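You operate a simulated robot arm through the tools that you are given. There is no shell and no other tool. Be economical: measure what you need, move in short steps, check, and stop when the job is done.

You run a simulated robot arm. Do the job below in one go: nothing can be reset, and whatever is moved stays where it is left.

JOB
Take the green pad and put it on the aisle edge of bench twenty-six. Take the teal mug and leave it on the second red shelf from the bottom. Take the blue book marked "lite" from the steel bench and put it on the shelf under steel bench. Put the blue brush on the back shelf of the blue cart. Push the top red drawer shut. Do these in any order. Set down upright: teal mug.

The check looks at the end state, three seconds after you hand in, the way a careful person would. Anything else that was tipped, shoved, dropped, spilled or broken makes it a failure.

ROBOT AND FRAMES
A 7-joint arm with a two-finger parallel gripper on a trunk, on a base that drives. Base frame: it is fixed to the floor where the robot stands at the start and does not move with it; the origin is under the middle of the robot, x ahead of it, y to its left, z up; the surface under the hand at the start is at about z = 780. Lengths are in mm, angles in rad, forces in N, time in s.
With the tool pointing down near the work surface it reaches from about 400 to 760 mm from the robot's upright axis, wherever it stands. Its first joint turns from -2.496 to 2.496 rad. Places, roughly: aisle edge of bench twenty-six (60x17 cm) [1040, -780, 780]; back shelf of the blue cart (100x25 cm) [-3340, -4020, 800]; blue book [3750, -4250, 750]; blue brush (14x5x6 cm) [-3700, -3500, 800]; green pad (6x9x3 cm) [700, 100, 800]; second red shelf [3700, -2700, 800]; shelf under steel bench [3600, -4200, 300]; teal mug (12x8x10 cm) [500, -2000, 800]; top red drawer [-1000, -6100, 700]. Payload 3 kg.
Tool frame: the origin (TCP) lies between the finger pads and is the grasp point; the fingertips stand 30 mm ahead of it; z points along the fingers, y is the line along which they close. The gripper opens to 110 mm. The fingers are 20 mm wide and 10 mm thick; the gripper's body (48 by 112 mm) begins 55 mm behind the TCP.
Orientation is that of the tool frame in the base frame, as [roll, pitch, yaw] about the fixed x, y, z axes, in that order (R = Rz(yaw) Ry(pitch) Rx(roll)). With the fingers straight down and closing along the base's y, the tool's x points along the base's -x, its y along +y and its z along -z.

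CONTROLS
- The arm moves only by the tool move_arm. Its argument "commands" is one flat list of numbers, 7 for each row, row after row: the shift along the tool's x, y, z in mm, then the turn, a rotation vector about the tool's x, y, z in rad, then the closure, from 0 (fully open) to 1 (shut). In form: [dx, dy, dz, ax, ay, az, claw, dx, dy, dz, ax, ay, az, claw, ...]. A call has 1 to 10 rows; each row is the pose to reach, as a shift and turn from the pose commanded when the call began, along the tool's axes at that moment. Each row takes 0.2 s and may step no farther than 50 mm and 0.15 rad from the row before; otherwise, or with a gripper value out of range, the whole call is refused. A pose out of reach is approached as far as the arm can. The call stops where the force on the tool passes 40 N (or 10 N more than at its start, if that is more) or the arm is blocked; 0.2 s more then pass. The fingers move at their own pace (about 108 mm/s each) and stop on an object; they squeeze with about 24 N. The grip force told is the motor's: it shows also when the fingers shut on nothing. Time passes only in rows, and 0.2 s behind the last, so rows that repeat a pose let the fingers close. The reply holds the time, the measured pose of the TCP, the force on the tool along the base axes, the opening and the grip force, in the units named above and with some noise, with the torque about the TCP (base axes, N m) and any sound that the robot's microphone picked up.
- Cameras (640 x 400 px; columns grow to the right, rows downward): "scene" is now at [161.5, -24.9, 1512]; the picture's right is [-0.18, -0.98, -0.00], its down [-0.72, 0.13, -0.68] and it looks along [0.67, -0.12, -0.73] (base axes); focal length 290 px, centre (320, 200). "wrist" rides on the gripper at [72, 17, -103] in the tool frame; the picture's right is [-0.23, 0.97, 0.00], its down [-0.76, -0.18, -0.62] and it looks along [-0.61, -0.14, 0.78] (tool axes); focal length 222 px, centre (320, 200). There is no depth. A picture from a camera that has moved, and an enlarged one, comes with that camera's place and axes in the base frame and with its lens. The place of the scene camera against the robot may be out by one fixed shift of up to 18 mm in any direction.
- capture(camera): a new picture of that camera. It takes no simulated time.
- raise_lower(by): slides the trunk up (or, below 0, down) by that many mm; the arm and the scene camera ride with it, the base frame stays. It gives what a move gives, with no picture.
- base_move(legs): drives the robot by 1 to 6 legs, each [ahead, left, turn to the left] in mm, mm and rad, along the robot's own axes; the way and the turn of a leg run together, so that a leg with both is an arc; at most 1500 mm and 3.142 rad a leg. The arm and the cameras ride along, it lands a little off, and it stops where it bumps. It gives what a move gives.
- pan_tilt(pan, tilt): turns the head with the scene camera to pan (to the left, within 1.501 rad either way) and tilt (down, from -0.506 to 1.204), counted from straight ahead of the robot. It gives what a move gives.
- enlarge(camera, box): a new picture of the part [left, top, right, bottom] of that camera's present view, enlarged. It takes no simulated time.
- job_done(): hands the job in; it is judged then, once.

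Work in short steps. Places have to be worked out from the pictures, the camera data and where the tool is seen: move nearer, look again, correct. Check each grasp and each placing, and mend what went wrong. You have 165 turns and 112 pictures in all, those below and enlarged ones among them. Open the gripper and draw the arm clear of the work before you hand the job in, unless the task says otherwise; then end with one line.

The tools are called after "Emit:" by a JSON object that holds its "op" and its "data". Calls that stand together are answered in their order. move_arm: Moves the arm, as the interface text tells. Its arguments: {"type":"object","properties":{"commands":{"type":"array","items":{"type":"number"}}},"required":["commands"]} The other tools are called the same way: raise_lower (by) slides the trunk up or down; base_move (legs) drives the base; pan_tilt (pan, tilt) turns the head that bears the scene camera; capture (camera) takes a picture; enlarge (camera, box) takes an enlarged picture of a part of a camera's view; job_done () hands the job in.

At the start:

```text
time_s: 0.0
tcp_pos: [748.1, -140.3, 988.5]
tool_rot: [3.14, 0.001, -3.141]
wrist_force: [0.1, 0.5, 0.2]
moment: [0.0, 0.02, 0.01]
width: 109.9
finger_force: 0.1
trunk travel left (down, up): [-625.0, 265.0]
robot x, y, heading: [-4.8, 3.0, 0.004]
head pan, tilt: [-0.176, 0.817]
```

scene: 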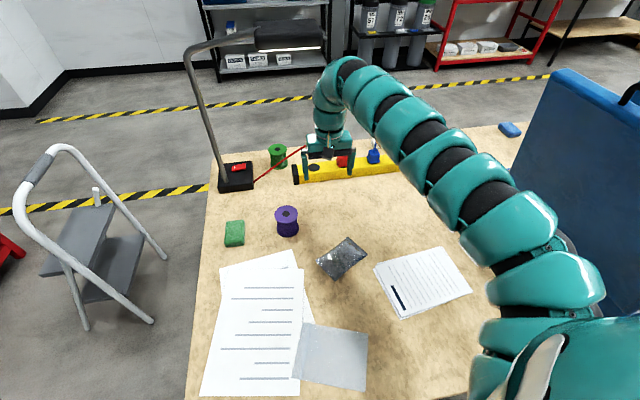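
wrist: 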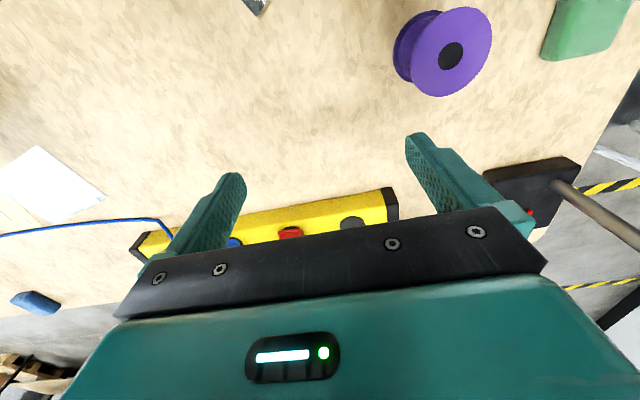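

The pad sits at about [730, 137] by the scene picture. I'll move the hand over it, still high, and look again.

Emit:
{"op": "move_arm", "data": {"commands": [0, 46, 0, 0, 0, 0, 0, 5, 92, 0, 0, 0, 0, 0, 10, 138, 0, 0, 0, 0, 0, 15, 184, 0, 0, 0, 0, 0, 20, 230, 0, 0, 0, 0, 0, 20, 270, 0, 0, 0, 0, 0, 20, 270, 0, 0, 0, 0, 0]}}

Emit:
{"op": "capture", "data": {"camera": "wrist"}}

Emit:
{"op": "capture", "data": {"camera": "scene"}}

```text
time_s: 1.6
tcp_pos: [724.8, 127.5, 989.5]
tool_rot: [-3.141, 0.001, -3.141]
wrist_force: [-0.2, 0.4, 0.3]
moment: [0.01, 0.01, 0.02]
width: 109.9
finger_force: 0.1
trunk travel left (down, up): [-625.0, 265.0]
robot x, y, heading: [-4.3, -1.8, -0.0]
head pan, tilt: [-0.176, 0.817]
```

```text
109 pictures are left
camera wrist: at [652.7, 144.5, 1093.4], right [0.23, 0.97, 0.0], down [0.76, -0.18, 0.62], along [0.61, -0.14, -0.78], focal length 222 px, centre (320, 200)
```

wrist: 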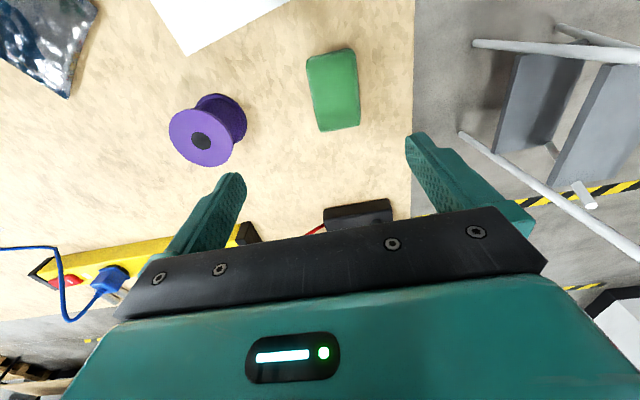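

```text
108 pictures are left
camera scene: at [161.5, -25.4, 1512.0], right [-0.18, -0.98, 0.0], down [-0.72, 0.13, -0.68], along [0.67, -0.12, -0.73], focal length 290 px, centre (320, 200)
```

scene: 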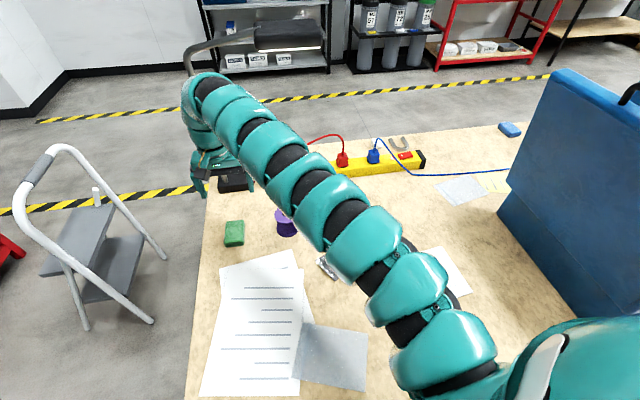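

The pad is at about [720, 146], its long side along x and turned about -0.12 rad. I'll align and go down part way.

Emit:
{"op": "move_arm", "data": {"commands": [5, 18, 30, 0, 0, 0.12, 0, 5, 18, 75, 0, 0, 0.12, 0, 5, 18, 110, 0, 0, 0.12, 0, 5, 18, 110, 0, 0, 0.12, 0]}}

Emit:
{"op": "capture", "data": {"camera": "wrist"}}

```text
time_s: 2.6
tcp_pos: [722.8, 144.2, 878.9]
tool_rot: [3.141, 0.001, 3.021]
wrist_force: [0.1, -0.3, 0.1]
moment: [0.0, 0.0, -0.02]
width: 109.8
finger_force: 0.2
trunk travel left (down, up): [-625.0, 265.0]
robot x, y, heading: [2.5, -1.0, -0.001]
head pan, tilt: [-0.176, 0.817]
```

```text
107 pictures are left
camera wrist: at [651.8, 170.3, 983.7], right [0.34, 0.94, 0.0], down [0.73, -0.27, 0.62], along [0.59, -0.21, -0.78], focal length 222 px, centre (320, 200)
```

wrist: 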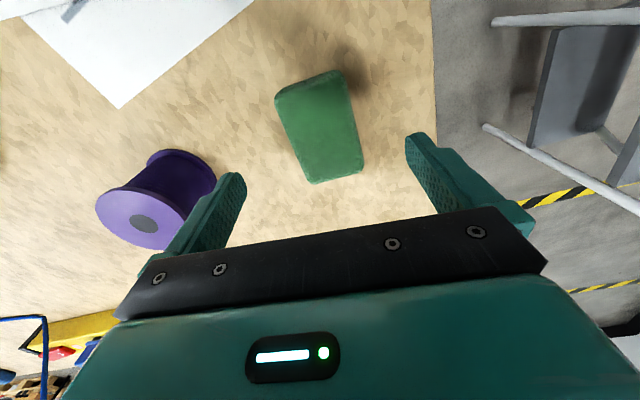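

The pad centre refines to about [716, 150]. I'll trim and descend to TCP z = 814, then close.

Emit:
{"op": "move_arm", "data": {"commands": [8, 5, 25, 0, 0, -0.03, 0.15, 8, 5, 50, 0, 0, -0.03, 0.15, 8, 5, 64, 0, 0, -0.03, 0.15, 8, 5, 64, 0, 0, -0.03, 0.15, 8, 5, 64, 0, 0, -0.03, 1, 8, 5, 64, 0, 0, -0.03, 1, 8, 5, 64, 0, 0, -0.03, 1]}}

Emit:
{"op": "capture", "data": {"camera": "wrist"}}

```text
time_s: 4.2
tcp_pos: [711.5, 152.0, 818.3]
tool_rot: [-3.141, 0.0, 3.051]
wrist_force: [0.0, -0.3, -0.6]
moment: [-0.02, 0.0, 0.03]
width: 57.0
finger_force: 24.3
trunk travel left (down, up): [-625.0, 265.0]
robot x, y, heading: [1.7, -2.7, 0.003]
head pan, tilt: [-0.176, 0.817]
```

```text
106 pictures are left
camera wrist: at [640.9, 175.3, 921.7], right [0.31, 0.95, 0.0], down [0.74, -0.25, 0.62], along [0.59, -0.2, -0.78], focal length 222 px, centre (320, 200)
```

wrist: 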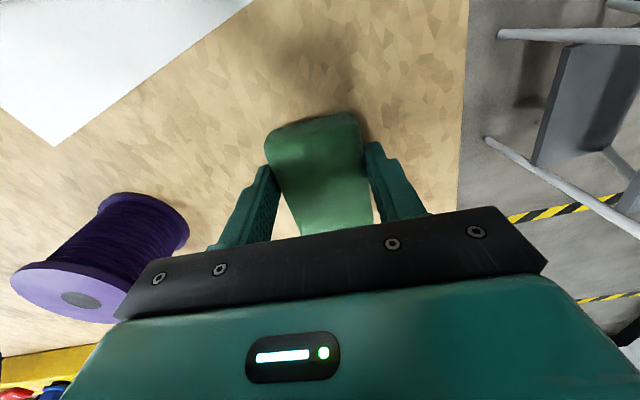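

The pad is gripped at 57 mm width. I'll lift it and pan the head to survey the room for a driving route.

Emit:
{"op": "move_arm", "data": {"commands": [0, 0, -50, 0, 0, 0, 1, 0, 0, -100, 0, 0, 0, 1, 0, 0, -150, 0, 0, 0, 1, 0, 0, -190, 0, 0, 0, 1]}}

Emit:
{"op": "pan_tilt", "data": {"pan": -0.9, "tilt": 0.45}}

Emit:
{"op": "capture", "data": {"camera": "scene"}}

Emit:
{"op": "pan_tilt", "data": {"pan": 0.9, "tilt": 0.6}}

Emit:
{"op": "capture", "data": {"camera": "scene"}}

Emit:
{"op": "pan_tilt", "data": {"pan": -1.5, "tilt": 0.6}}

Emit:
{"op": "capture", "data": {"camera": "scene"}}

```text
time_s: 5.2
tcp_pos: [712.6, 151.7, 1010.0]
tool_rot: [-3.141, -0.003, 3.052]
wrist_force: [0.4, 0.3, -1.2]
moment: [0.03, -0.04, -0.03]
width: 57.2
finger_force: 24.1
trunk travel left (down, up): [-625.0, 265.0]
robot x, y, heading: [7.2, -0.0, -0.003]
head pan, tilt: [-0.176, 0.817]
```

```text
time_s: 6.3
tcp_pos: [713.3, 150.3, 1007.9]
tool_rot: [3.141, 0.0, 3.05]
wrist_force: [0.2, -0.2, -0.7]
moment: [0.0, 0.0, -0.04]
width: 56.8
finger_force: 24.4
trunk travel left (down, up): [-625.0, 265.0]
robot x, y, heading: [0.7, -0.2, 0.006]
head pan, tilt: [-0.901, 0.45]
```

```text
105 pictures are left
camera scene: at [140.1, -82.7, 1543.8], right [-0.78, -0.62, 0.0], down [-0.27, 0.34, -0.9], along [0.56, -0.7, -0.44], focal length 290 px, centre (320, 200)
```

scene: 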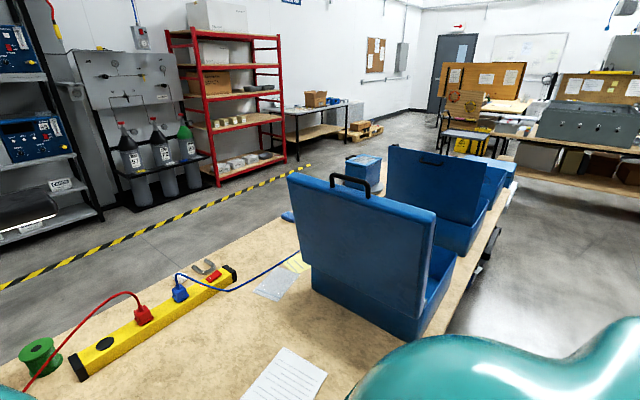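

```text
time_s: 8.1
tcp_pos: [713.2, 151.1, 1008.5]
tool_rot: [-3.141, 0.0, 3.051]
wrist_force: [0.3, -0.5, -0.8]
moment: [-0.02, 0.03, -0.02]
width: 57.0
finger_force: 23.9
trunk travel left (down, up): [-625.0, 265.0]
robot x, y, heading: [-1.2, 0.1, 0.003]
head pan, tilt: [0.901, 0.6]
```

```text
104 pictures are left
camera scene: at [137.9, 58.5, 1530.2], right [0.78, -0.62, 0.0], down [-0.35, -0.44, -0.83], along [0.51, 0.65, -0.56], focal length 290 px, centre (320, 200)
```

scene: 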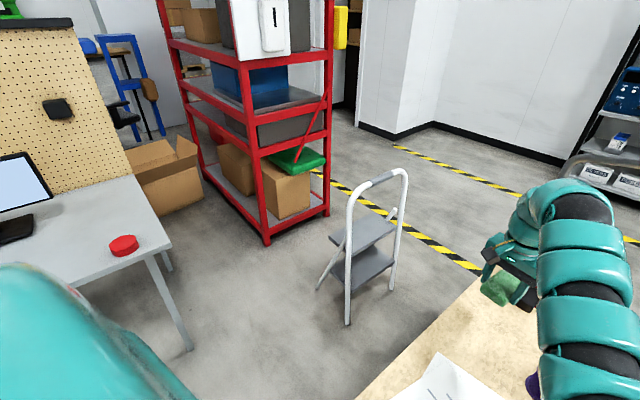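

```text
time_s: 10.3
tcp_pos: [714.1, 151.9, 1009.6]
tool_rot: [-3.141, 0.001, 3.051]
wrist_force: [-1.5, -0.6, -1.0]
moment: [-0.02, -0.01, 0.0]
width: 56.9
finger_force: 24.2
trunk travel left (down, up): [-625.0, 265.0]
robot x, y, heading: [-1.6, 0.4, 0.0]
head pan, tilt: [-1.499, 0.6]
```

```text
103 pictures are left
camera scene: at [89.3, -98.9, 1530.2], right [-1.0, -0.07, 0.0], down [-0.04, 0.56, -0.83], along [0.06, -0.82, -0.56], focal length 290 px, centre (320, 200)
```

scene: 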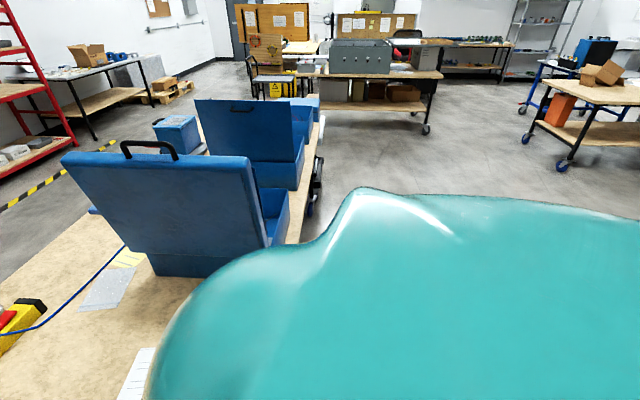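

The pad is held. The far (aisle) edge must be reached round the right end of the bench; I'll check what is behind-left of the robot before backing off.

Emit:
{"op": "pan_tilt", "data": {"pan": 1.5, "tilt": 0.6}}

Emit:
{"op": "capture", "data": {"camera": "scene"}}

Emit:
{"op": "pan_tilt", "data": {"pan": -0.3, "tilt": 1.2}}

Emit:
{"op": "capture", "data": {"camera": "scene"}}

```text
time_s: 12.9
tcp_pos: [714.8, 151.0, 1008.0]
tool_rot: [3.141, 0.0, 3.051]
wrist_force: [-0.3, 0.1, 0.6]
moment: [0.01, -0.03, 0.0]
width: 56.8
finger_force: 24.3
trunk travel left (down, up): [-625.0, 265.0]
robot x, y, heading: [1.2, -2.6, 0.001]
head pan, tilt: [1.499, 0.6]
```

```text
102 pictures are left
camera scene: at [89.3, 77.4, 1530.2], right [1.0, -0.07, 0.0], down [-0.04, -0.56, -0.83], along [0.06, 0.82, -0.56], focal length 290 px, centre (320, 200)
```

scene: 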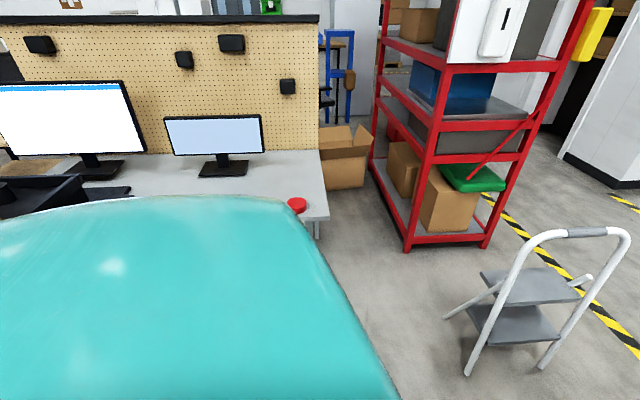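

```text
time_s: 14.7
tcp_pos: [713.3, 151.9, 1008.2]
tool_rot: [3.141, 0.002, 3.051]
wrist_force: [0.2, 0.3, 0.1]
moment: [0.01, 0.02, 0.01]
width: 56.8
finger_force: 24.1
trunk travel left (down, up): [-625.0, 265.0]
robot x, y, heading: [-4.6, -2.7, -0.001]
head pan, tilt: [-0.3, 1.201]
```

```text
101 pictures are left
camera scene: at [136.4, -27.2, 1485.6], right [-0.3, -0.96, 0.0], down [-0.89, 0.28, -0.36], along [0.35, -0.11, -0.93], focal length 290 px, centre (320, 200)
```

scene: 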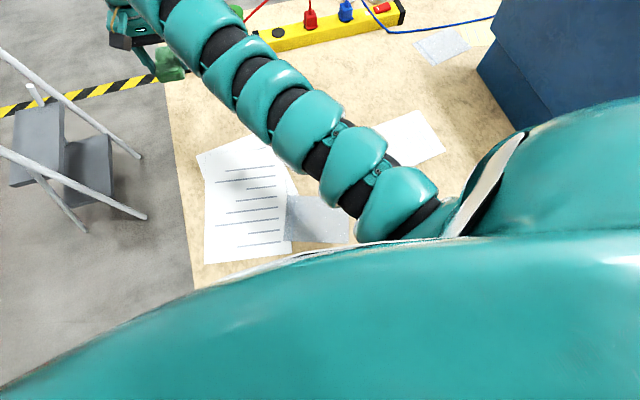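

The pad is held and the way back-right is clear. I'll back off 550 and turn right, then look.

Emit:
{"op": "base_move", "data": {"legs": [[-550, 0, 0], [0, 0, -1.571]]}}

Emit:
{"op": "pan_tilt", "data": {"pan": 0.3, "tilt": 0.5}}

Emit:
{"op": "capture", "data": {"camera": "scene"}}

```text
time_s: 21.7
tcp_pos: [-393.8, -713.1, 1009.8]
tool_rot: [3.142, 0.0, 1.487]
wrist_force: [1.2, -0.1, -0.2]
moment: [0.02, 0.0, 0.01]
width: 56.5
finger_force: 23.9
trunk travel left (down, up): [-625.0, 265.0]
robot x, y, heading: [-553.2, -3.4, -1.566]
head pan, tilt: [-0.3, 1.201]
```

```text
time_s: 22.7
tcp_pos: [-395.3, -712.9, 1008.7]
tool_rot: [3.14, 0.0, 1.488]
wrist_force: [-0.1, -0.8, -0.6]
moment: [0.05, -0.05, 0.0]
width: 56.8
finger_force: 24.2
trunk travel left (down, up): [-625.0, 265.0]
robot x, y, heading: [-547.0, 1.1, -1.564]
head pan, tilt: [0.3, 0.499]
```

```text
100 pictures are left
camera scene: at [-520.5, -178.7, 1539.2], right [-0.95, -0.3, 0.0], down [-0.14, 0.46, -0.88], along [0.26, -0.84, -0.48], focal length 290 px, centre (320, 200)
```

scene: 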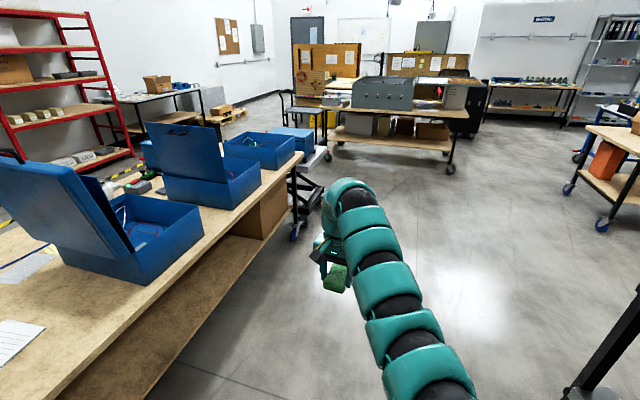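

Lane ahead is clear. Drive 1500 along the bench and look toward the bench end.

Emit:
{"op": "base_move", "data": {"legs": [[1500, 0, 0]]}}

Emit:
{"op": "pan_tilt", "data": {"pan": 0.8, "tilt": 0.6}}

Emit:
{"op": "capture", "data": {"camera": "scene"}}

```text
time_s: 30.2
tcp_pos: [-441.6, -2227.8, 1009.1]
tool_rot: [3.14, 0.0, 1.449]
wrist_force: [-0.4, -0.1, -0.2]
moment: [0.01, 0.01, 0.0]
width: 56.6
finger_force: 24.2
trunk travel left (down, up): [-625.0, 265.0]
robot x, y, heading: [-573.8, -1510.3, -1.602]
head pan, tilt: [0.3, 0.499]
```

```text
time_s: 31.1
tcp_pos: [-443.9, -2228.7, 1009.0]
tool_rot: [-3.141, 0.0, 1.447]
wrist_force: [-0.6, 0.8, -0.3]
moment: [0.01, -0.02, 0.01]
width: 56.7
finger_force: 23.7
trunk travel left (down, up): [-625.0, 265.0]
robot x, y, heading: [-570.3, -1511.3, -1.605]
head pan, tilt: [0.799, 0.6]
```

```text
99 pictures are left
camera scene: at [-509.9, -1665.3, 1530.3], right [-0.72, -0.69, 0.0], down [-0.39, 0.41, -0.83], along [0.57, -0.59, -0.56], focal length 290 px, centre (320, 200)
```

scene: 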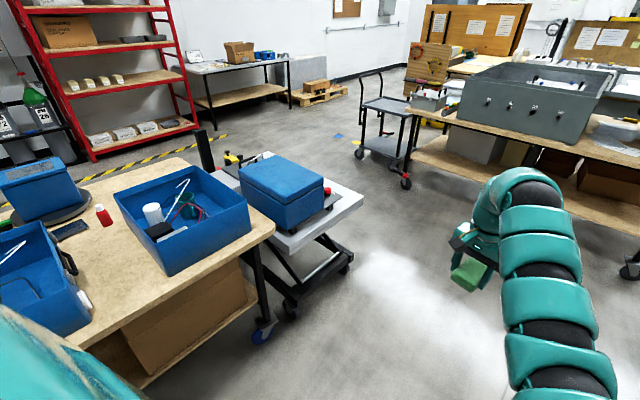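

The teal mug seems to be inside the last open blue box on the bench. A closer look.

Emit:
{"op": "enlarge", "data": {"camera": "scene", "box": [100, 150, 260, 280]}}

```text
3.08 times, centred on (180, 215) of scene
camera zoom: at [-509.9, -1665.3, 1530.3], right [-0.72, -0.69, 0.0], down [-0.39, 0.41, -0.83], along [0.57, -0.59, -0.56], focal length 892 px, centre (751, 154)
```

zoom: 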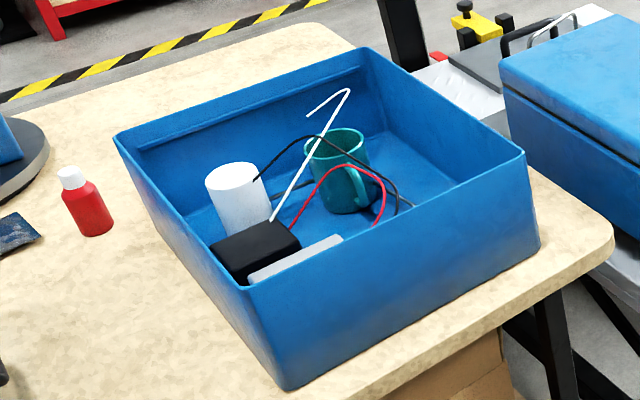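

First the pad. I'll drive past the lift cart, turn to face +x and shift right so as to pass midway between the cart and the trolley.

Emit:
{"op": "base_move", "data": {"legs": [[1450, 0, 0], [0, 0, 1.6], [0, -380, 0]]}}

Emit:
{"op": "pan_tilt", "data": {"pan": 0.0, "tilt": 0.5}}

Emit:
{"op": "capture", "data": {"camera": "scene"}}

```text
time_s: 44.2
tcp_pos: [82.6, -3183.6, 1008.9]
tool_rot: [3.139, 0.0, 3.038]
wrist_force: [0.0, 0.1, -0.9]
moment: [-0.01, 0.01, 0.01]
width: 56.9
finger_force: 24.5
trunk travel left (down, up): [-625.0, 265.0]
robot x, y, heading: [-631.9, -3327.9, -0.013]
head pan, tilt: [0.799, 0.6]
```

```text
time_s: 45.3
tcp_pos: [82.8, -3182.8, 1008.4]
tool_rot: [-3.141, 0.001, 3.04]
wrist_force: [-0.4, -0.2, -0.4]
moment: [-0.02, 0.01, 0.0]
width: 56.9
finger_force: 23.8
trunk travel left (down, up): [-625.0, 265.0]
robot x, y, heading: [-632.5, -3322.1, -0.016]
head pan, tilt: [0.0, 0.499]
```

```text
97 pictures are left
camera scene: at [-458.9, -3338.4, 1539.3], right [-0.01, -1.0, 0.0], down [-0.48, 0.01, -0.88], along [0.88, -0.01, -0.48], focal length 290 px, centre (320, 200)
```

scene: 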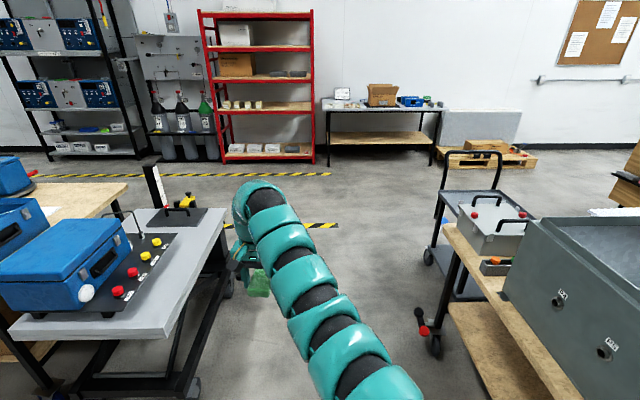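

The lane is about 1.1 m wide, centred near y=-3390. Drive through it to x≈1770.

Emit:
{"op": "base_move", "data": {"legs": [[1200, -50, 0.015], [1200, 0, 0]]}}

Emit:
{"op": "base_move", "data": {"legs": [[0, 0, 1.571]]}}

Emit:
{"op": "capture", "data": {"camera": "scene"}}

```text
time_s: 57.2
tcp_pos: [2518.4, -3224.9, 1009.9]
tool_rot: [3.14, -0.001, 3.048]
wrist_force: [0.3, 0.4, -0.3]
moment: [0.01, -0.02, -0.01]
width: 57.1
finger_force: 23.6
trunk travel left (down, up): [-625.0, 265.0]
robot x, y, heading: [1807.5, -3373.1, 0.0]
head pan, tilt: [0.0, 0.499]
```

```text
time_s: 61.4
tcp_pos: [1664.3, -2659.9, 1009.0]
tool_rot: [3.141, -0.001, -1.677]
wrist_force: [0.2, -0.1, -0.6]
moment: [0.05, -0.01, 0.01]
width: 56.7
finger_force: 23.9
trunk travel left (down, up): [-625.0, 265.0]
robot x, y, heading: [1803.1, -3377.6, 1.56]
head pan, tilt: [0.0, 0.499]
```

```text
96 pictures are left
camera scene: at [1809.0, -3214.5, 1539.3], right [1.0, -0.02, 0.0], down [-0.01, -0.48, -0.88], along [0.01, 0.88, -0.48], focal length 290 px, centre (320, 200)
```

scene: 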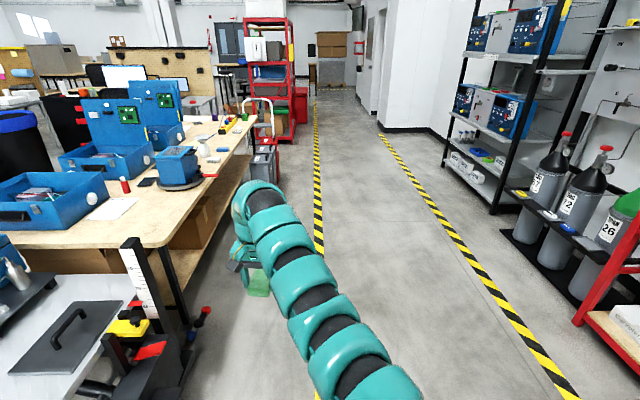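

Aisle is clear. Drive up to y≈-780, turn to face the bench.

Emit:
{"op": "base_move", "data": {"legs": [[1300, 0, 0.01], [1300, 0, 0]]}}

Emit:
{"op": "base_move", "data": {"legs": [[0, 0, 1.571]]}}

Emit:
{"op": "pan_tilt", "data": {"pan": 0.0, "tilt": 0.7}}

Emit:
{"op": "capture", "data": {"camera": "scene"}}

```text
time_s: 74.1
tcp_pos: [1740.9, -56.5, 1009.2]
tool_rot: [-3.141, -0.001, -1.698]
wrist_force: [0.3, 0.6, -0.4]
moment: [-0.03, 0.01, 0.0]
width: 56.6
finger_force: 23.8
trunk travel left (down, up): [-625.0, 265.0]
robot x, y, heading: [1864.2, -780.5, 1.527]
head pan, tilt: [0.0, 0.499]
```

```text
time_s: 78.3
tcp_pos: [1147.2, -902.5, 1009.8]
tool_rot: [3.141, 0.0, -0.125]
wrist_force: [-0.2, -0.5, -0.4]
moment: [0.01, 0.0, -0.03]
width: 56.8
finger_force: 24.4
trunk travel left (down, up): [-625.0, 265.0]
robot x, y, heading: [1863.0, -775.3, 3.107]
head pan, tilt: [0.0, 0.499]
```

```text
time_s: 79.0
tcp_pos: [1147.0, -902.6, 1009.8]
tool_rot: [-3.14, -0.001, -0.125]
wrist_force: [-0.2, 0.2, 0.2]
moment: [0.0, -0.04, 0.0]
width: 56.9
finger_force: 24.2
trunk travel left (down, up): [-625.0, 265.0]
robot x, y, heading: [1865.3, -774.1, 3.112]
head pan, tilt: [0.0, 0.7]
```

```text
95 pictures are left
camera scene: at [1703.2, -781.0, 1521.7], right [0.03, 1.0, 0.0], down [0.64, -0.02, -0.77], along [-0.76, 0.03, -0.64], focal length 290 px, centre (320, 200)
```

scene: 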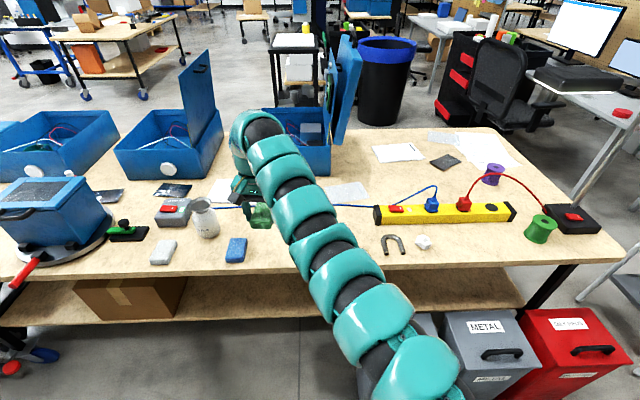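

The edge between the blue sponge (y≈-1030) and the magnet (y≈-510) is free. Drive 200 closer.

Emit:
{"op": "base_move", "data": {"legs": [[200, 0, 0.03]]}}

```text
time_s: 80.7
tcp_pos: [948.7, -923.4, 1008.6]
tool_rot: [3.141, -0.003, -0.09]
wrist_force: [-0.4, 0.1, -0.6]
moment: [-0.01, -0.02, 0.0]
width: 56.8
finger_force: 24.4
trunk travel left (down, up): [-625.0, 265.0]
robot x, y, heading: [1665.9, -767.8, 3.141]
head pan, tilt: [0.0, 0.7]
```

Move above the spot at [1045, -775] and come down to near the surface.

Emit:
{"op": "move_arm", "data": {"commands": [20, -40, 0, 0, 0, 0, 1, 41, -80, 0, 0, 0, 0, 1, 62, -120, 0, 0, 0, 0, 1, 82, -156, 0, 0, 0, 0, 1, 82, -156, 45, 0, 0, 0, 1, 82, -156, 90, 0, 0, 0, 1, 82, -156, 130, 0, 0, 0, 1, 82, -156, 160, 0, 0, 0, 1, 82, -156, 160, 0, 0, 0, 1]}}

Emit:
{"op": "capture", "data": {"camera": "scene"}}

```text
time_s: 82.7
tcp_pos: [1002.6, -827.2, 1018.0]
tool_rot: [3.141, -0.002, -0.091]
wrist_force: [-0.4, 0.6, -0.2]
moment: [-0.01, -0.01, 0.0]
width: 56.6
finger_force: 24.0
out of reach, approached as far as the arm can: row 3, 4, 5, 6, 7, 8, 9
trunk travel left (down, up): [-625.0, 265.0]
robot x, y, heading: [1665.7, -770.1, 3.143]
head pan, tilt: [0.0, 0.7]
```

```text
94 pictures are left
camera scene: at [1500.2, -782.7, 1521.6], right [0.0, 1.0, 0.0], down [0.64, 0.0, -0.76], along [-0.76, 0.0, -0.64], focal length 290 px, centre (320, 200)
```

scene: 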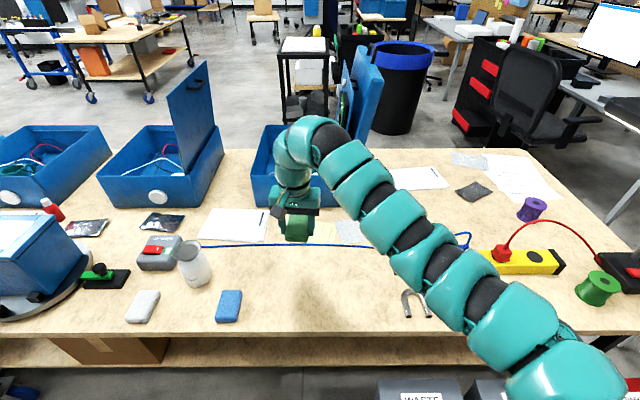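

At this height the arm cannot come closer in; I'll lower first, then come in.

Emit:
{"op": "move_arm", "data": {"commands": [0, 0, 45, 0, 0, 0, 1, 0, 0, 90, 0, 0, 0, 1, 0, 0, 130, 0, 0, 0, 1, 20, -20, 140, 0, 0, 0, 1, 40, -45, 150, 0, 0, 0, 1, 40, -50, 170, 0, 0, 0, 1, 40, -50, 170, 0, 0, 0, 1]}}

Emit:
{"op": "capture", "data": {"camera": "scene"}}

```text
time_s: 84.3
tcp_pos: [1038.6, -774.7, 825.7]
tool_rot: [-3.14, 0.004, -0.09]
wrist_force: [2.7, -1.7, -6.1]
moment: [0.08, 0.22, 0.03]
width: 56.8
finger_force: 24.2
out of reach, approached as far as the arm can: row 1, 2, 3, 4, 5, 6, 7
trunk travel left (down, up): [-625.0, 265.0]
robot x, y, heading: [1662.7, -774.2, 3.144]
head pan, tilt: [0.0, 0.7]
```

```text
93 pictures are left
camera scene: at [1499.2, -780.6, 1521.1], right [0.0, 1.0, 0.0], down [0.64, 0.0, -0.76], along [-0.76, 0.0, -0.64], focal length 290 px, centre (320, 200)
```

scene: 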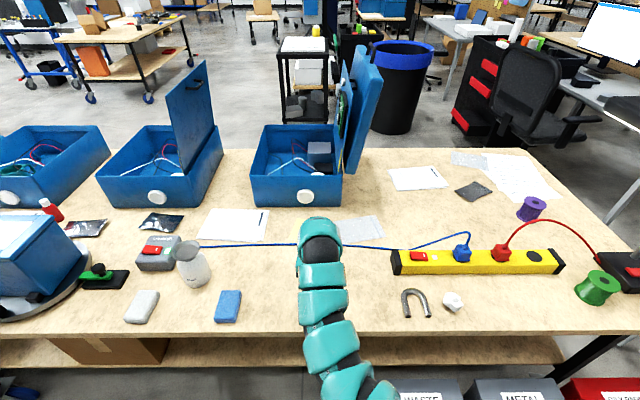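

TCP reads [1039, -775, 826] with some force; check with the wrist camera whether the pad touches.

Emit:
{"op": "capture", "data": {"camera": "wrist"}}

Emit:
{"op": "move_arm", "data": {"commands": [0, 0, 0, 0, 0, 0, 1]}}

```text
92 pictures are left
camera wrist: at [1109.0, -798.5, 929.2], right [-0.31, -0.95, 0.0], down [-0.74, 0.25, 0.63], along [-0.6, 0.2, -0.78], focal length 222 px, centre (320, 200)
```

wrist: 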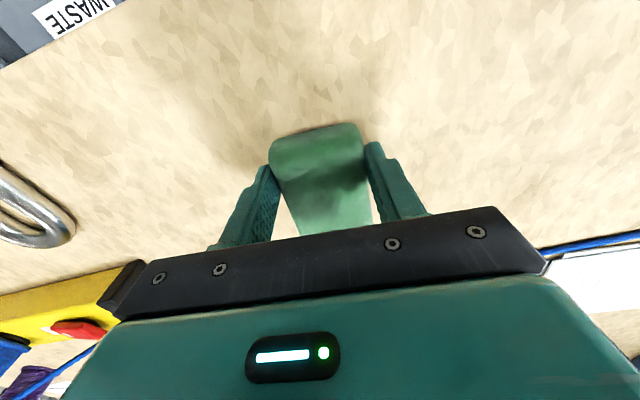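

```text
time_s: 84.7
tcp_pos: [1040.9, -777.1, 823.2]
tool_rot: [3.141, 0.001, -0.09]
wrist_force: [0.2, -0.5, -0.7]
moment: [0.02, -0.04, 0.01]
width: 56.7
finger_force: 23.6
trunk travel left (down, up): [-625.0, 265.0]
robot x, y, heading: [1660.9, -770.0, 3.139]
head pan, tilt: [0.0, 0.7]
```

Not yet touching; lower a few mm, then open slowly.

Emit:
{"op": "move_arm", "data": {"commands": [0, 0, 3, 0, 0, 0, 1, 0, 0, 6, 0, 0, 0, 1, 0, 0, 6, 0, 0, 0, 1]}}

```text
time_s: 85.5
tcp_pos: [1039.6, -778.9, 818.1]
tool_rot: [3.141, 0.0, -0.09]
wrist_force: [0.1, -0.5, -0.5]
moment: [0.01, -0.01, -0.03]
width: 56.6
finger_force: 23.9
trunk travel left (down, up): [-625.0, 265.0]
robot x, y, heading: [1664.1, -770.6, 3.14]
head pan, tilt: [0.0, 0.7]
```

Same height as at the grasp. One more mm or so, then open and lift.

Emit:
{"op": "move_arm", "data": {"commands": [0, 0, 2, 0, 0, 0, 1, 0, 0, 2, 0, 0, 0, 0.3, 0, 0, 2, 0, 0, 0, 0.2, 0, 0, 2, 0, 0, 0, 0.2, 0, 0, -40, 0, 0, 0, 0.2, 0, 0, -80, 0, 0, 0, 0.2, 0, 0, -120, 0, 0, 0, 0]}}

Emit:
{"op": "capture", "data": {"camera": "wrist"}}

```text
time_s: 87.1
tcp_pos: [1009.2, -789.4, 850.0]
tool_rot: [-3.141, 0.0, -0.091]
wrist_force: [-0.3, -0.1, 0.4]
moment: [0.0, 0.03, 0.0]
width: 109.9
finger_force: 0.0
out of reach, approached as far as the arm can: row 5, 6, 7
trunk travel left (down, up): [-625.0, 265.0]
robot x, y, heading: [1661.8, -768.6, 3.139]
head pan, tilt: [0.0, 0.7]
```

```text
91 pictures are left
camera wrist: at [1079.6, -813.6, 953.6], right [-0.31, -0.95, 0.0], down [-0.74, 0.25, 0.62], along [-0.59, 0.2, -0.78], focal length 222 px, centre (320, 200)
```

wrist: 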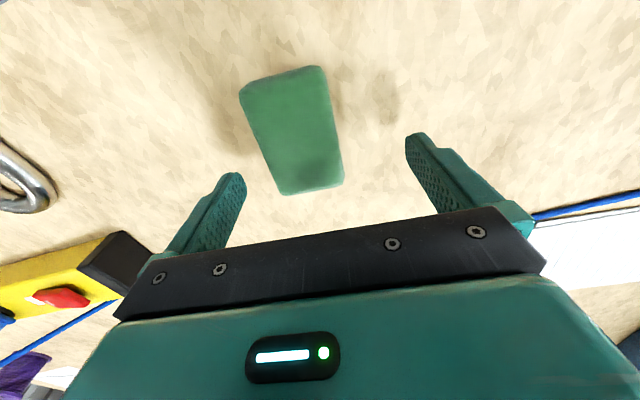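

The pad lies at about [1031, -778], inside the edge strip. Now raise the trunk to lift the hand clear, back off and turn toward -y; next job is the book at the steel bench.

Emit:
{"op": "raise_lower", "data": {"by": 180}}

Emit:
{"op": "base_move", "data": {"legs": [[-250, 0, 0], [0, 0, 1.571]]}}

Emit:
{"op": "capture", "data": {"camera": "scene"}}

```text
time_s: 89.1
tcp_pos: [1009.8, -790.0, 1029.4]
tool_rot: [-3.141, 0.001, -0.09]
wrist_force: [-0.4, 0.1, -1.0]
moment: [0.01, 0.01, -0.01]
width: 109.9
finger_force: 0.2
trunk travel left (down, up): [-805.0, 85.0]
robot x, y, heading: [1663.3, -772.5, 3.139]
head pan, tilt: [0.0, 0.7]
```

```text
time_s: 94.7
tcp_pos: [1933.3, -1427.4, 1029.1]
tool_rot: [3.141, 0.0, 1.476]
wrist_force: [-0.2, 0.1, 0.4]
moment: [-0.02, 0.0, -0.01]
width: 109.9
finger_force: 0.0
trunk travel left (down, up): [-805.0, 85.0]
robot x, y, heading: [1918.0, -775.3, -1.573]
head pan, tilt: [0.0, 0.7]
```

```text
90 pictures are left
camera scene: at [1919.6, -948.4, 1701.6], right [-1.0, 0.0, 0.0], down [0.0, 0.64, -0.76], along [0.0, -0.76, -0.64], focal length 290 px, centre (320, 200)
```

scene: 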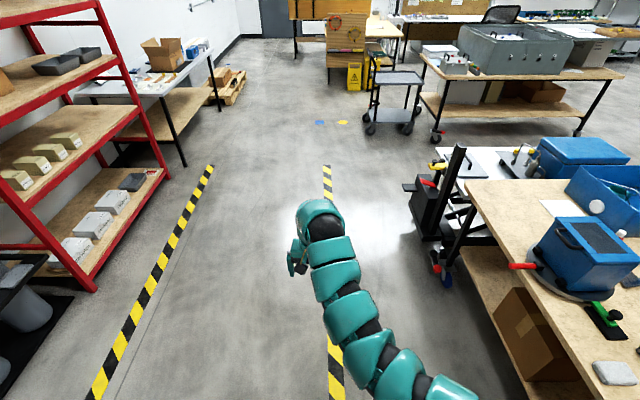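

Path along the aisle is clear. Steel bench front is at x≈3380, y from -3540 to -4980. I drive to y≈-4250 and turn to face it.

Emit:
{"op": "base_move", "data": {"legs": [[1500, 0, 0], [1500, 0, 0], [450, 0, 0], [0, 0, 1.571]]}}

Emit:
{"op": "pan_tilt", "data": {"pan": 0.0, "tilt": 0.5}}

Emit:
{"op": "capture", "data": {"camera": "scene"}}

```text
time_s: 115.2
tcp_pos: [2533.7, -4186.0, 1029.4]
tool_rot: [3.14, -0.001, 3.041]
wrist_force: [-0.5, -0.3, 0.0]
moment: [0.01, 0.0, 0.0]
width: 109.8
finger_force: 0.0
trunk travel left (down, up): [-805.0, 85.0]
robot x, y, heading: [1881.8, -4194.4, -0.009]
head pan, tilt: [0.0, 0.7]
```

```text
time_s: 116.0
tcp_pos: [2533.2, -4186.7, 1028.9]
tool_rot: [3.141, 0.0, 3.041]
wrist_force: [0.1, -0.1, -0.5]
moment: [0.0, -0.01, -0.01]
width: 110.3
finger_force: 0.1
trunk travel left (down, up): [-805.0, 85.0]
robot x, y, heading: [1880.6, -4196.8, -0.006]
head pan, tilt: [0.0, 0.499]
```

```text
89 pictures are left
camera scene: at [2054.4, -4210.6, 1719.3], right [-0.01, -1.0, 0.0], down [-0.48, 0.0, -0.88], along [0.88, -0.01, -0.48], focal length 290 px, centre (320, 200)
```

scene: 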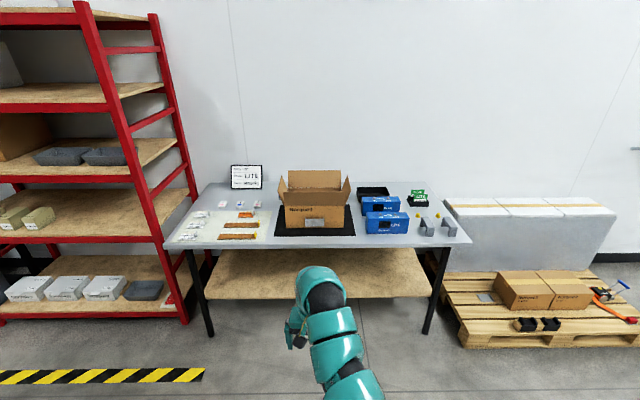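

Emit:
{"op": "enlarge", "data": {"camera": "scene", "box": [340, 170, 460, 250]}}

Emit:
{"op": "enlarge", "data": {"camera": "scene", "box": [160, 160, 320, 260]}}

```text
5.00 times, centred on (400, 210) of scene
camera zoom: at [2054.4, -4210.6, 1719.3], right [-0.01, -1.0, 0.0], down [-0.48, 0.0, -0.88], along [0.88, -0.01, -0.48], focal length 1450 px, centre (-80, 150)
```

zoom: 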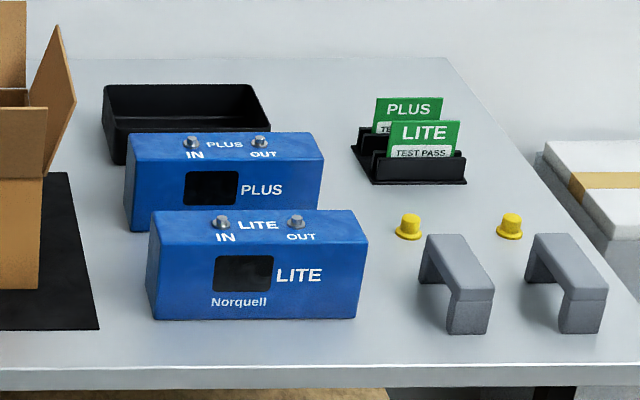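

```text
4.00 times, centred on (240, 210) of scene
camera zoom: at [2054.4, -4210.6, 1719.3], right [-0.01, -1.0, 0.0], down [-0.48, 0.0, -0.88], along [0.88, -0.01, -0.48], focal length 1160 px, centre (640, 160)
```

zoom: 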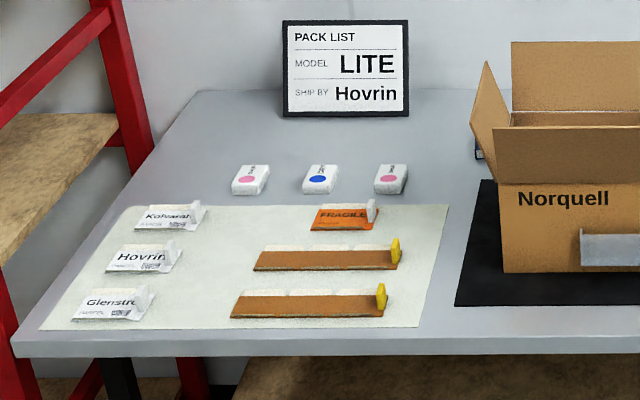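

The "lite" item is the blue LITE unit on the right part of the bench. I'll drive closer, shift right, and check also inside the carton.

Emit:
{"op": "base_move", "data": {"legs": [[600, -350, 0.006]]}}

Emit:
{"op": "pan_tilt", "data": {"pan": 0.1, "tilt": 0.75}}

Emit:
{"op": "capture", "data": {"camera": "scene"}}

```text
time_s: 119.9
tcp_pos: [3155.9, -4542.5, 1030.0]
tool_rot: [3.141, 0.001, 3.039]
wrist_force: [0.9, -0.3, -0.2]
moment: [0.01, 0.02, -0.02]
width: 110.3
finger_force: 0.0
trunk travel left (down, up): [-805.0, 85.0]
robot x, y, heading: [2505.5, -4554.7, -0.011]
head pan, tilt: [0.0, 0.499]
```

```text
time_s: 120.6
tcp_pos: [3154.7, -4542.8, 1028.5]
tool_rot: [3.142, -0.001, 3.038]
wrist_force: [0.0, 0.0, -0.2]
moment: [0.0, 0.02, 0.0]
width: 110.1
finger_force: 0.1
trunk travel left (down, up): [-805.0, 85.0]
robot x, y, heading: [2497.6, -4550.4, -0.009]
head pan, tilt: [0.099, 0.75]
```

```text
86 pictures are left
camera scene: at [2666.5, -4557.2, 1697.4], right [0.09, -1.0, 0.0], down [-0.68, -0.06, -0.73], along [0.73, 0.06, -0.68], focal length 290 px, centre (320, 200)
```

scene: 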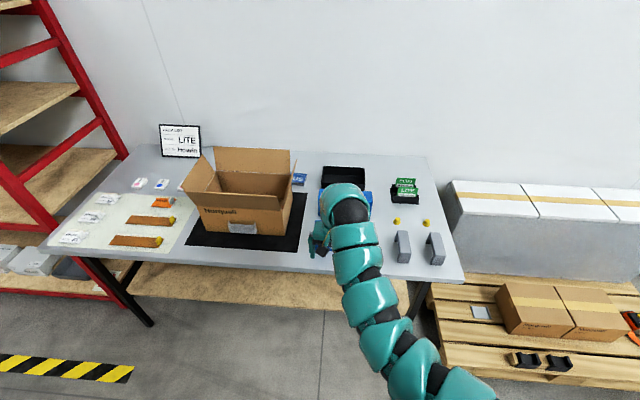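

Carton appears empty; the LITE unit (~230 x 67 x 95 mm, surface z≈775) is near [3420, -4605]. I'll drive 300 ahead and 60 right, then view it by the wrist camera.

Emit:
{"op": "base_move", "data": {"legs": [[290, -65, 0.01]]}}

Emit:
{"op": "capture", "data": {"camera": "wrist"}}

Emit:
{"op": "capture", "data": {"camera": "scene"}}

```text
time_s: 122.7
tcp_pos: [3443.5, -4609.6, 1029.2]
tool_rot: [3.14, -0.001, 3.044]
wrist_force: [0.5, -0.2, 0.1]
moment: [-0.02, 0.01, -0.02]
width: 109.9
finger_force: 0.0
trunk travel left (down, up): [-805.0, 85.0]
robot x, y, heading: [2789.5, -4625.3, -0.007]
head pan, tilt: [0.099, 0.75]
```

```text
85 pictures are left
camera wrist: at [3372.8, -4585.4, 1133.0], right [0.32, 0.95, 0.0], down [0.74, -0.25, 0.62], along [0.59, -0.2, -0.78], focal length 222 px, centre (320, 200)
```

wrist: 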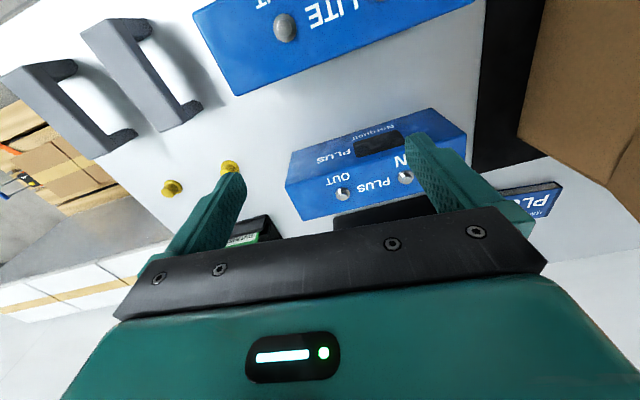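

```text
84 pictures are left
camera scene: at [2956.0, -4625.4, 1697.2], right [0.09, -1.0, 0.0], down [-0.68, -0.06, -0.73], along [0.73, 0.07, -0.68], focal length 290 px, centre (320, 200)
```

scene: 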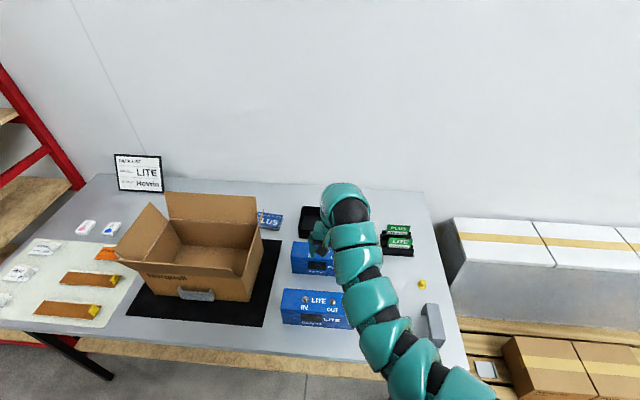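

There is a flat blue thing behind the carton too — perhaps a booklet, near the listed place [3750, -4250]. Look closely.

Emit:
{"op": "enlarge", "data": {"camera": "scene", "box": [150, 180, 310, 280]}}

```text
4.00 times, centred on (230, 230) of scene
camera zoom: at [2956.0, -4625.4, 1697.2], right [0.09, -1.0, 0.0], down [-0.68, -0.06, -0.73], along [0.73, 0.07, -0.68], focal length 1160 px, centre (680, 80)
```

zoom: 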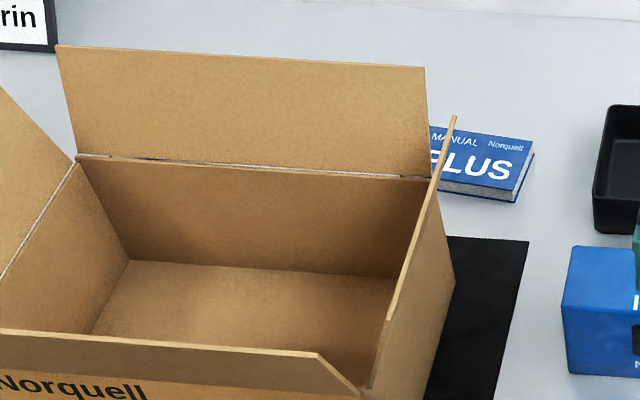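

That is "MANUAL PLUS"; the LITE manual must be behind the carton too. Back off and go left to see behind the carton.

Emit:
{"op": "base_move", "data": {"legs": [[-290, 0, 0.0], [0, 850, 0.0]]}}

Emit:
{"op": "raise_lower", "data": {"by": 80}}

Emit:
{"op": "pan_tilt", "data": {"pan": -0.3, "tilt": 0.6}}

Emit:
{"op": "capture", "data": {"camera": "scene"}}

```text
time_s: 128.7
tcp_pos: [3166.6, -3763.9, 1029.3]
tool_rot: [-3.141, -0.001, 3.042]
wrist_force: [0.7, 0.8, 0.6]
moment: [0.01, 0.01, 0.0]
width: 109.8
finger_force: 0.0
trunk travel left (down, up): [-805.0, 85.0]
robot x, y, heading: [2510.2, -3776.9, -0.011]
head pan, tilt: [0.099, 0.75]
```

```text
time_s: 129.9
tcp_pos: [3167.3, -3762.8, 1108.8]
tool_rot: [-3.141, 0.0, 3.042]
wrist_force: [0.7, -0.1, 0.9]
moment: [0.02, -0.01, 0.0]
width: 110.1
finger_force: 0.1
trunk travel left (down, up): [-885.0, 5.0]
robot x, y, heading: [2516.8, -3774.6, -0.01]
head pan, tilt: [0.099, 0.75]
```

```text
time_s: 130.8
tcp_pos: [3166.8, -3763.5, 1110.2]
tool_rot: [3.141, 0.001, 3.042]
wrist_force: [0.1, 0.5, 0.8]
moment: [0.0, -0.03, -0.01]
width: 110.2
finger_force: 0.1
trunk travel left (down, up): [-885.0, 5.0]
robot x, y, heading: [2509.7, -3774.9, -0.012]
head pan, tilt: [-0.3, 0.6]
```

```text
82 pictures are left
camera scene: at [2680.2, -3813.1, 1790.2], right [-0.3, -0.95, 0.0], down [-0.54, 0.17, -0.82], along [0.79, -0.25, -0.57], focal length 290 px, centre (320, 200)
```

scene: 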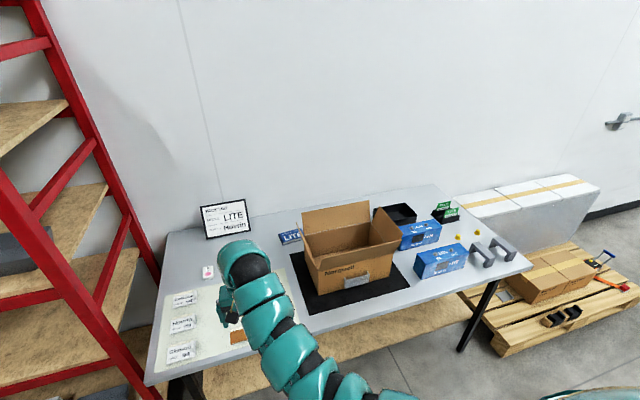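

Emit:
{"op": "enlarge", "data": {"camera": "scene", "box": [180, 190, 340, 290]}}

```text
4.00 times, centred on (260, 240) of scene
camera zoom: at [2680.2, -3813.1, 1790.2], right [-0.3, -0.95, 0.0], down [-0.54, 0.17, -0.82], along [0.79, -0.25, -0.57], focal length 1160 px, centre (560, 40)
```

zoom: 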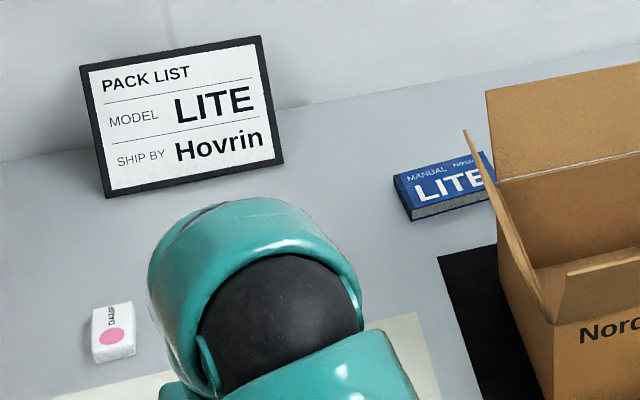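

The LITE manual lies at about x 3760–3835, y from -3955 to about -4095, ~28 thick. I'll turn the tool 90° here so the fingers close along x (camera on the side away from the carton).

Emit:
{"op": "move_arm", "data": {"commands": [0, 0, 0, 0, 0, 0.147, 0, 0, 0, 0, 0, 0, 0.294, 0, 0, 0, 0, 0, 0, 0.441, 0, 0, 0, 0, 0, 0, 0.588, 0, 0, 0, 0, 0, 0, 0.735, 0, 0, 0, 0, 0, 0, 0.882, 0, 0, 0, 0, 0, 0, 1.029, 0, 0, 0, 0, 0, 0, 1.176, 0, 0, 0, 0, 0, 0, 1.323, 0, 0, 0, 0, 0, 0, 1.46, 0]}}

Emit:
{"op": "base_move", "data": {"legs": [[400, -110, 0.012]]}}

Emit:
{"op": "capture", "data": {"camera": "scene"}}

Emit:
{"op": "capture", "data": {"camera": "wrist"}}

```text
time_s: 133.0
tcp_pos: [3166.5, -3763.8, 1109.5]
tool_rot: [3.141, 0.0, 1.58]
wrist_force: [0.0, 0.1, 0.2]
moment: [0.03, -0.02, 0.04]
width: 110.2
finger_force: 0.1
trunk travel left (down, up): [-885.0, 5.0]
robot x, y, heading: [2512.0, -3773.3, -0.016]
head pan, tilt: [-0.3, 0.6]
```

```text
time_s: 135.5
tcp_pos: [3562.4, -3869.6, 1110.2]
tool_rot: [-3.141, 0.0, 1.588]
wrist_force: [0.2, -1.0, 0.1]
moment: [0.01, -0.02, 0.02]
width: 109.9
finger_force: 0.0
trunk travel left (down, up): [-885.0, 5.0]
robot x, y, heading: [2910.3, -3884.2, -0.004]
head pan, tilt: [-0.3, 0.6]
```

```text
80 pictures are left
camera scene: at [3076.1, -3922.7, 1790.1], right [-0.3, -0.95, 0.0], down [-0.54, 0.17, -0.82], along [0.79, -0.25, -0.57], focal length 290 px, centre (320, 200)
```

scene: 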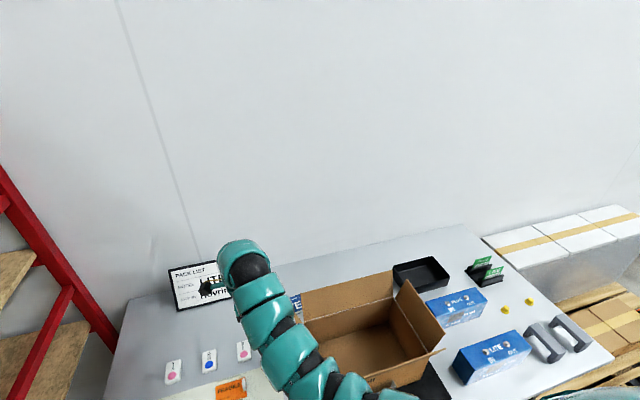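

```text
79 pictures are left
camera wrist: at [3577.6, -3797.9, 1213.7], right [0.98, -0.21, 0.0], down [-0.17, -0.76, 0.62], along [-0.13, -0.61, -0.78], focal length 222 px, centre (320, 200)
```

wrist: 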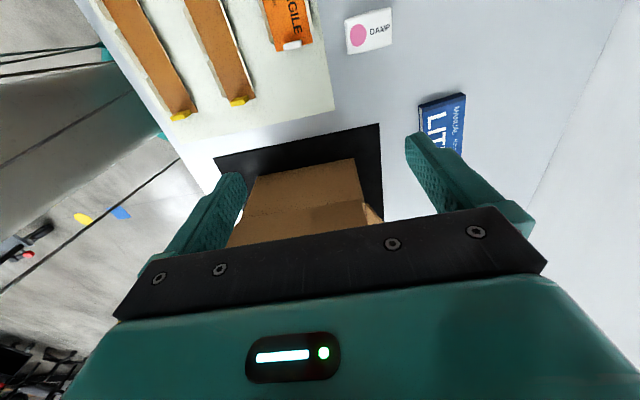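

The book's left end is at y≈-3948, centre x≈3765; the carton's left flap tip is at about [3584, -4000, 1046], so I'll tilt the wrist to the left (0.55 rad) and stand further left to stay clear.

Emit:
{"op": "base_move", "data": {"legs": [[0, 140, 0], [0, 0, -0.15]]}}

Emit:
{"op": "move_arm", "data": {"commands": [0, 0, 0, 0, -0.14, 0, 0, 0, 0, 0, 0, -0.28, 0, 0, 0, 0, 0, 0, -0.42, 0, 0, 0, 0, 0, 0, -0.55, 0, 0, 0, 0, 0, 0, -0.55, 0, 0]}}

Emit:
{"op": "capture", "data": {"camera": "scene"}}

```text
time_s: 137.5
tcp_pos: [3557.7, -3829.0, 1109.5]
tool_rot: [3.14, 0.001, 1.439]
wrist_force: [-0.2, -0.1, 0.4]
moment: [0.04, -0.01, 0.0]
width: 110.0
finger_force: 0.2
trunk travel left (down, up): [-885.0, 5.0]
robot x, y, heading: [2909.5, -3744.6, -0.153]
head pan, tilt: [-0.3, 0.6]
```

```text
time_s: 138.7
tcp_pos: [3556.5, -3830.5, 1109.5]
tool_rot: [3.141, 0.55, 1.439]
wrist_force: [-0.2, 0.8, 0.2]
moment: [0.05, -0.01, -0.01]
width: 110.1
finger_force: 0.1
trunk travel left (down, up): [-885.0, 5.0]
robot x, y, heading: [2909.6, -3746.1, -0.154]
head pan, tilt: [-0.3, 0.6]
```

```text
78 pictures are left
camera scene: at [3069.6, -3809.9, 1790.2], right [-0.44, -0.9, 0.0], down [-0.51, 0.25, -0.82], along [0.74, -0.36, -0.57], focal length 290 px, centre (320, 200)
```

scene: 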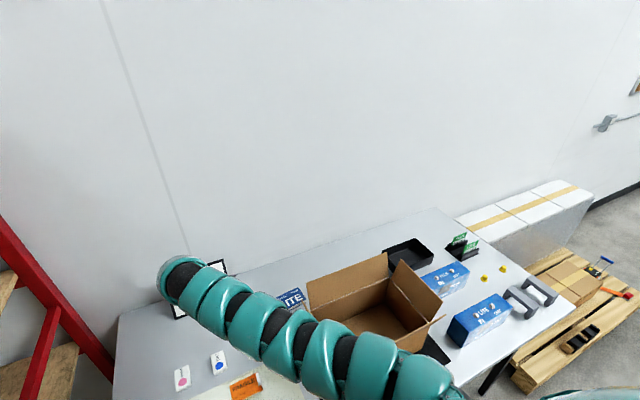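

Drive 140 closer; the hand stays high.

Emit:
{"op": "base_move", "data": {"legs": [[140, 0, 0]]}}

Emit:
{"op": "capture", "data": {"camera": "wrist"}}

```text
time_s: 140.0
tcp_pos: [3701.3, -3852.1, 1110.2]
tool_rot: [-3.141, 0.55, 1.438]
wrist_force: [1.6, 0.6, -0.5]
moment: [0.03, 0.04, -0.01]
width: 110.0
finger_force: 0.0
trunk travel left (down, up): [-885.0, 5.0]
robot x, y, heading: [3053.3, -3771.3, -0.15]
head pan, tilt: [-0.3, 0.6]
```

```text
77 pictures are left
camera wrist: at [3732.6, -3740.0, 1160.2], right [0.94, -0.32, 0.12], down [-0.22, -0.3, 0.93], along [-0.26, -0.9, -0.35], focal length 222 px, centre (320, 200)
```

wrist: 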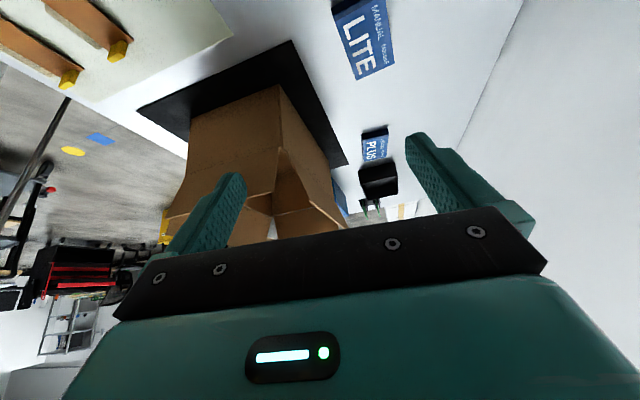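

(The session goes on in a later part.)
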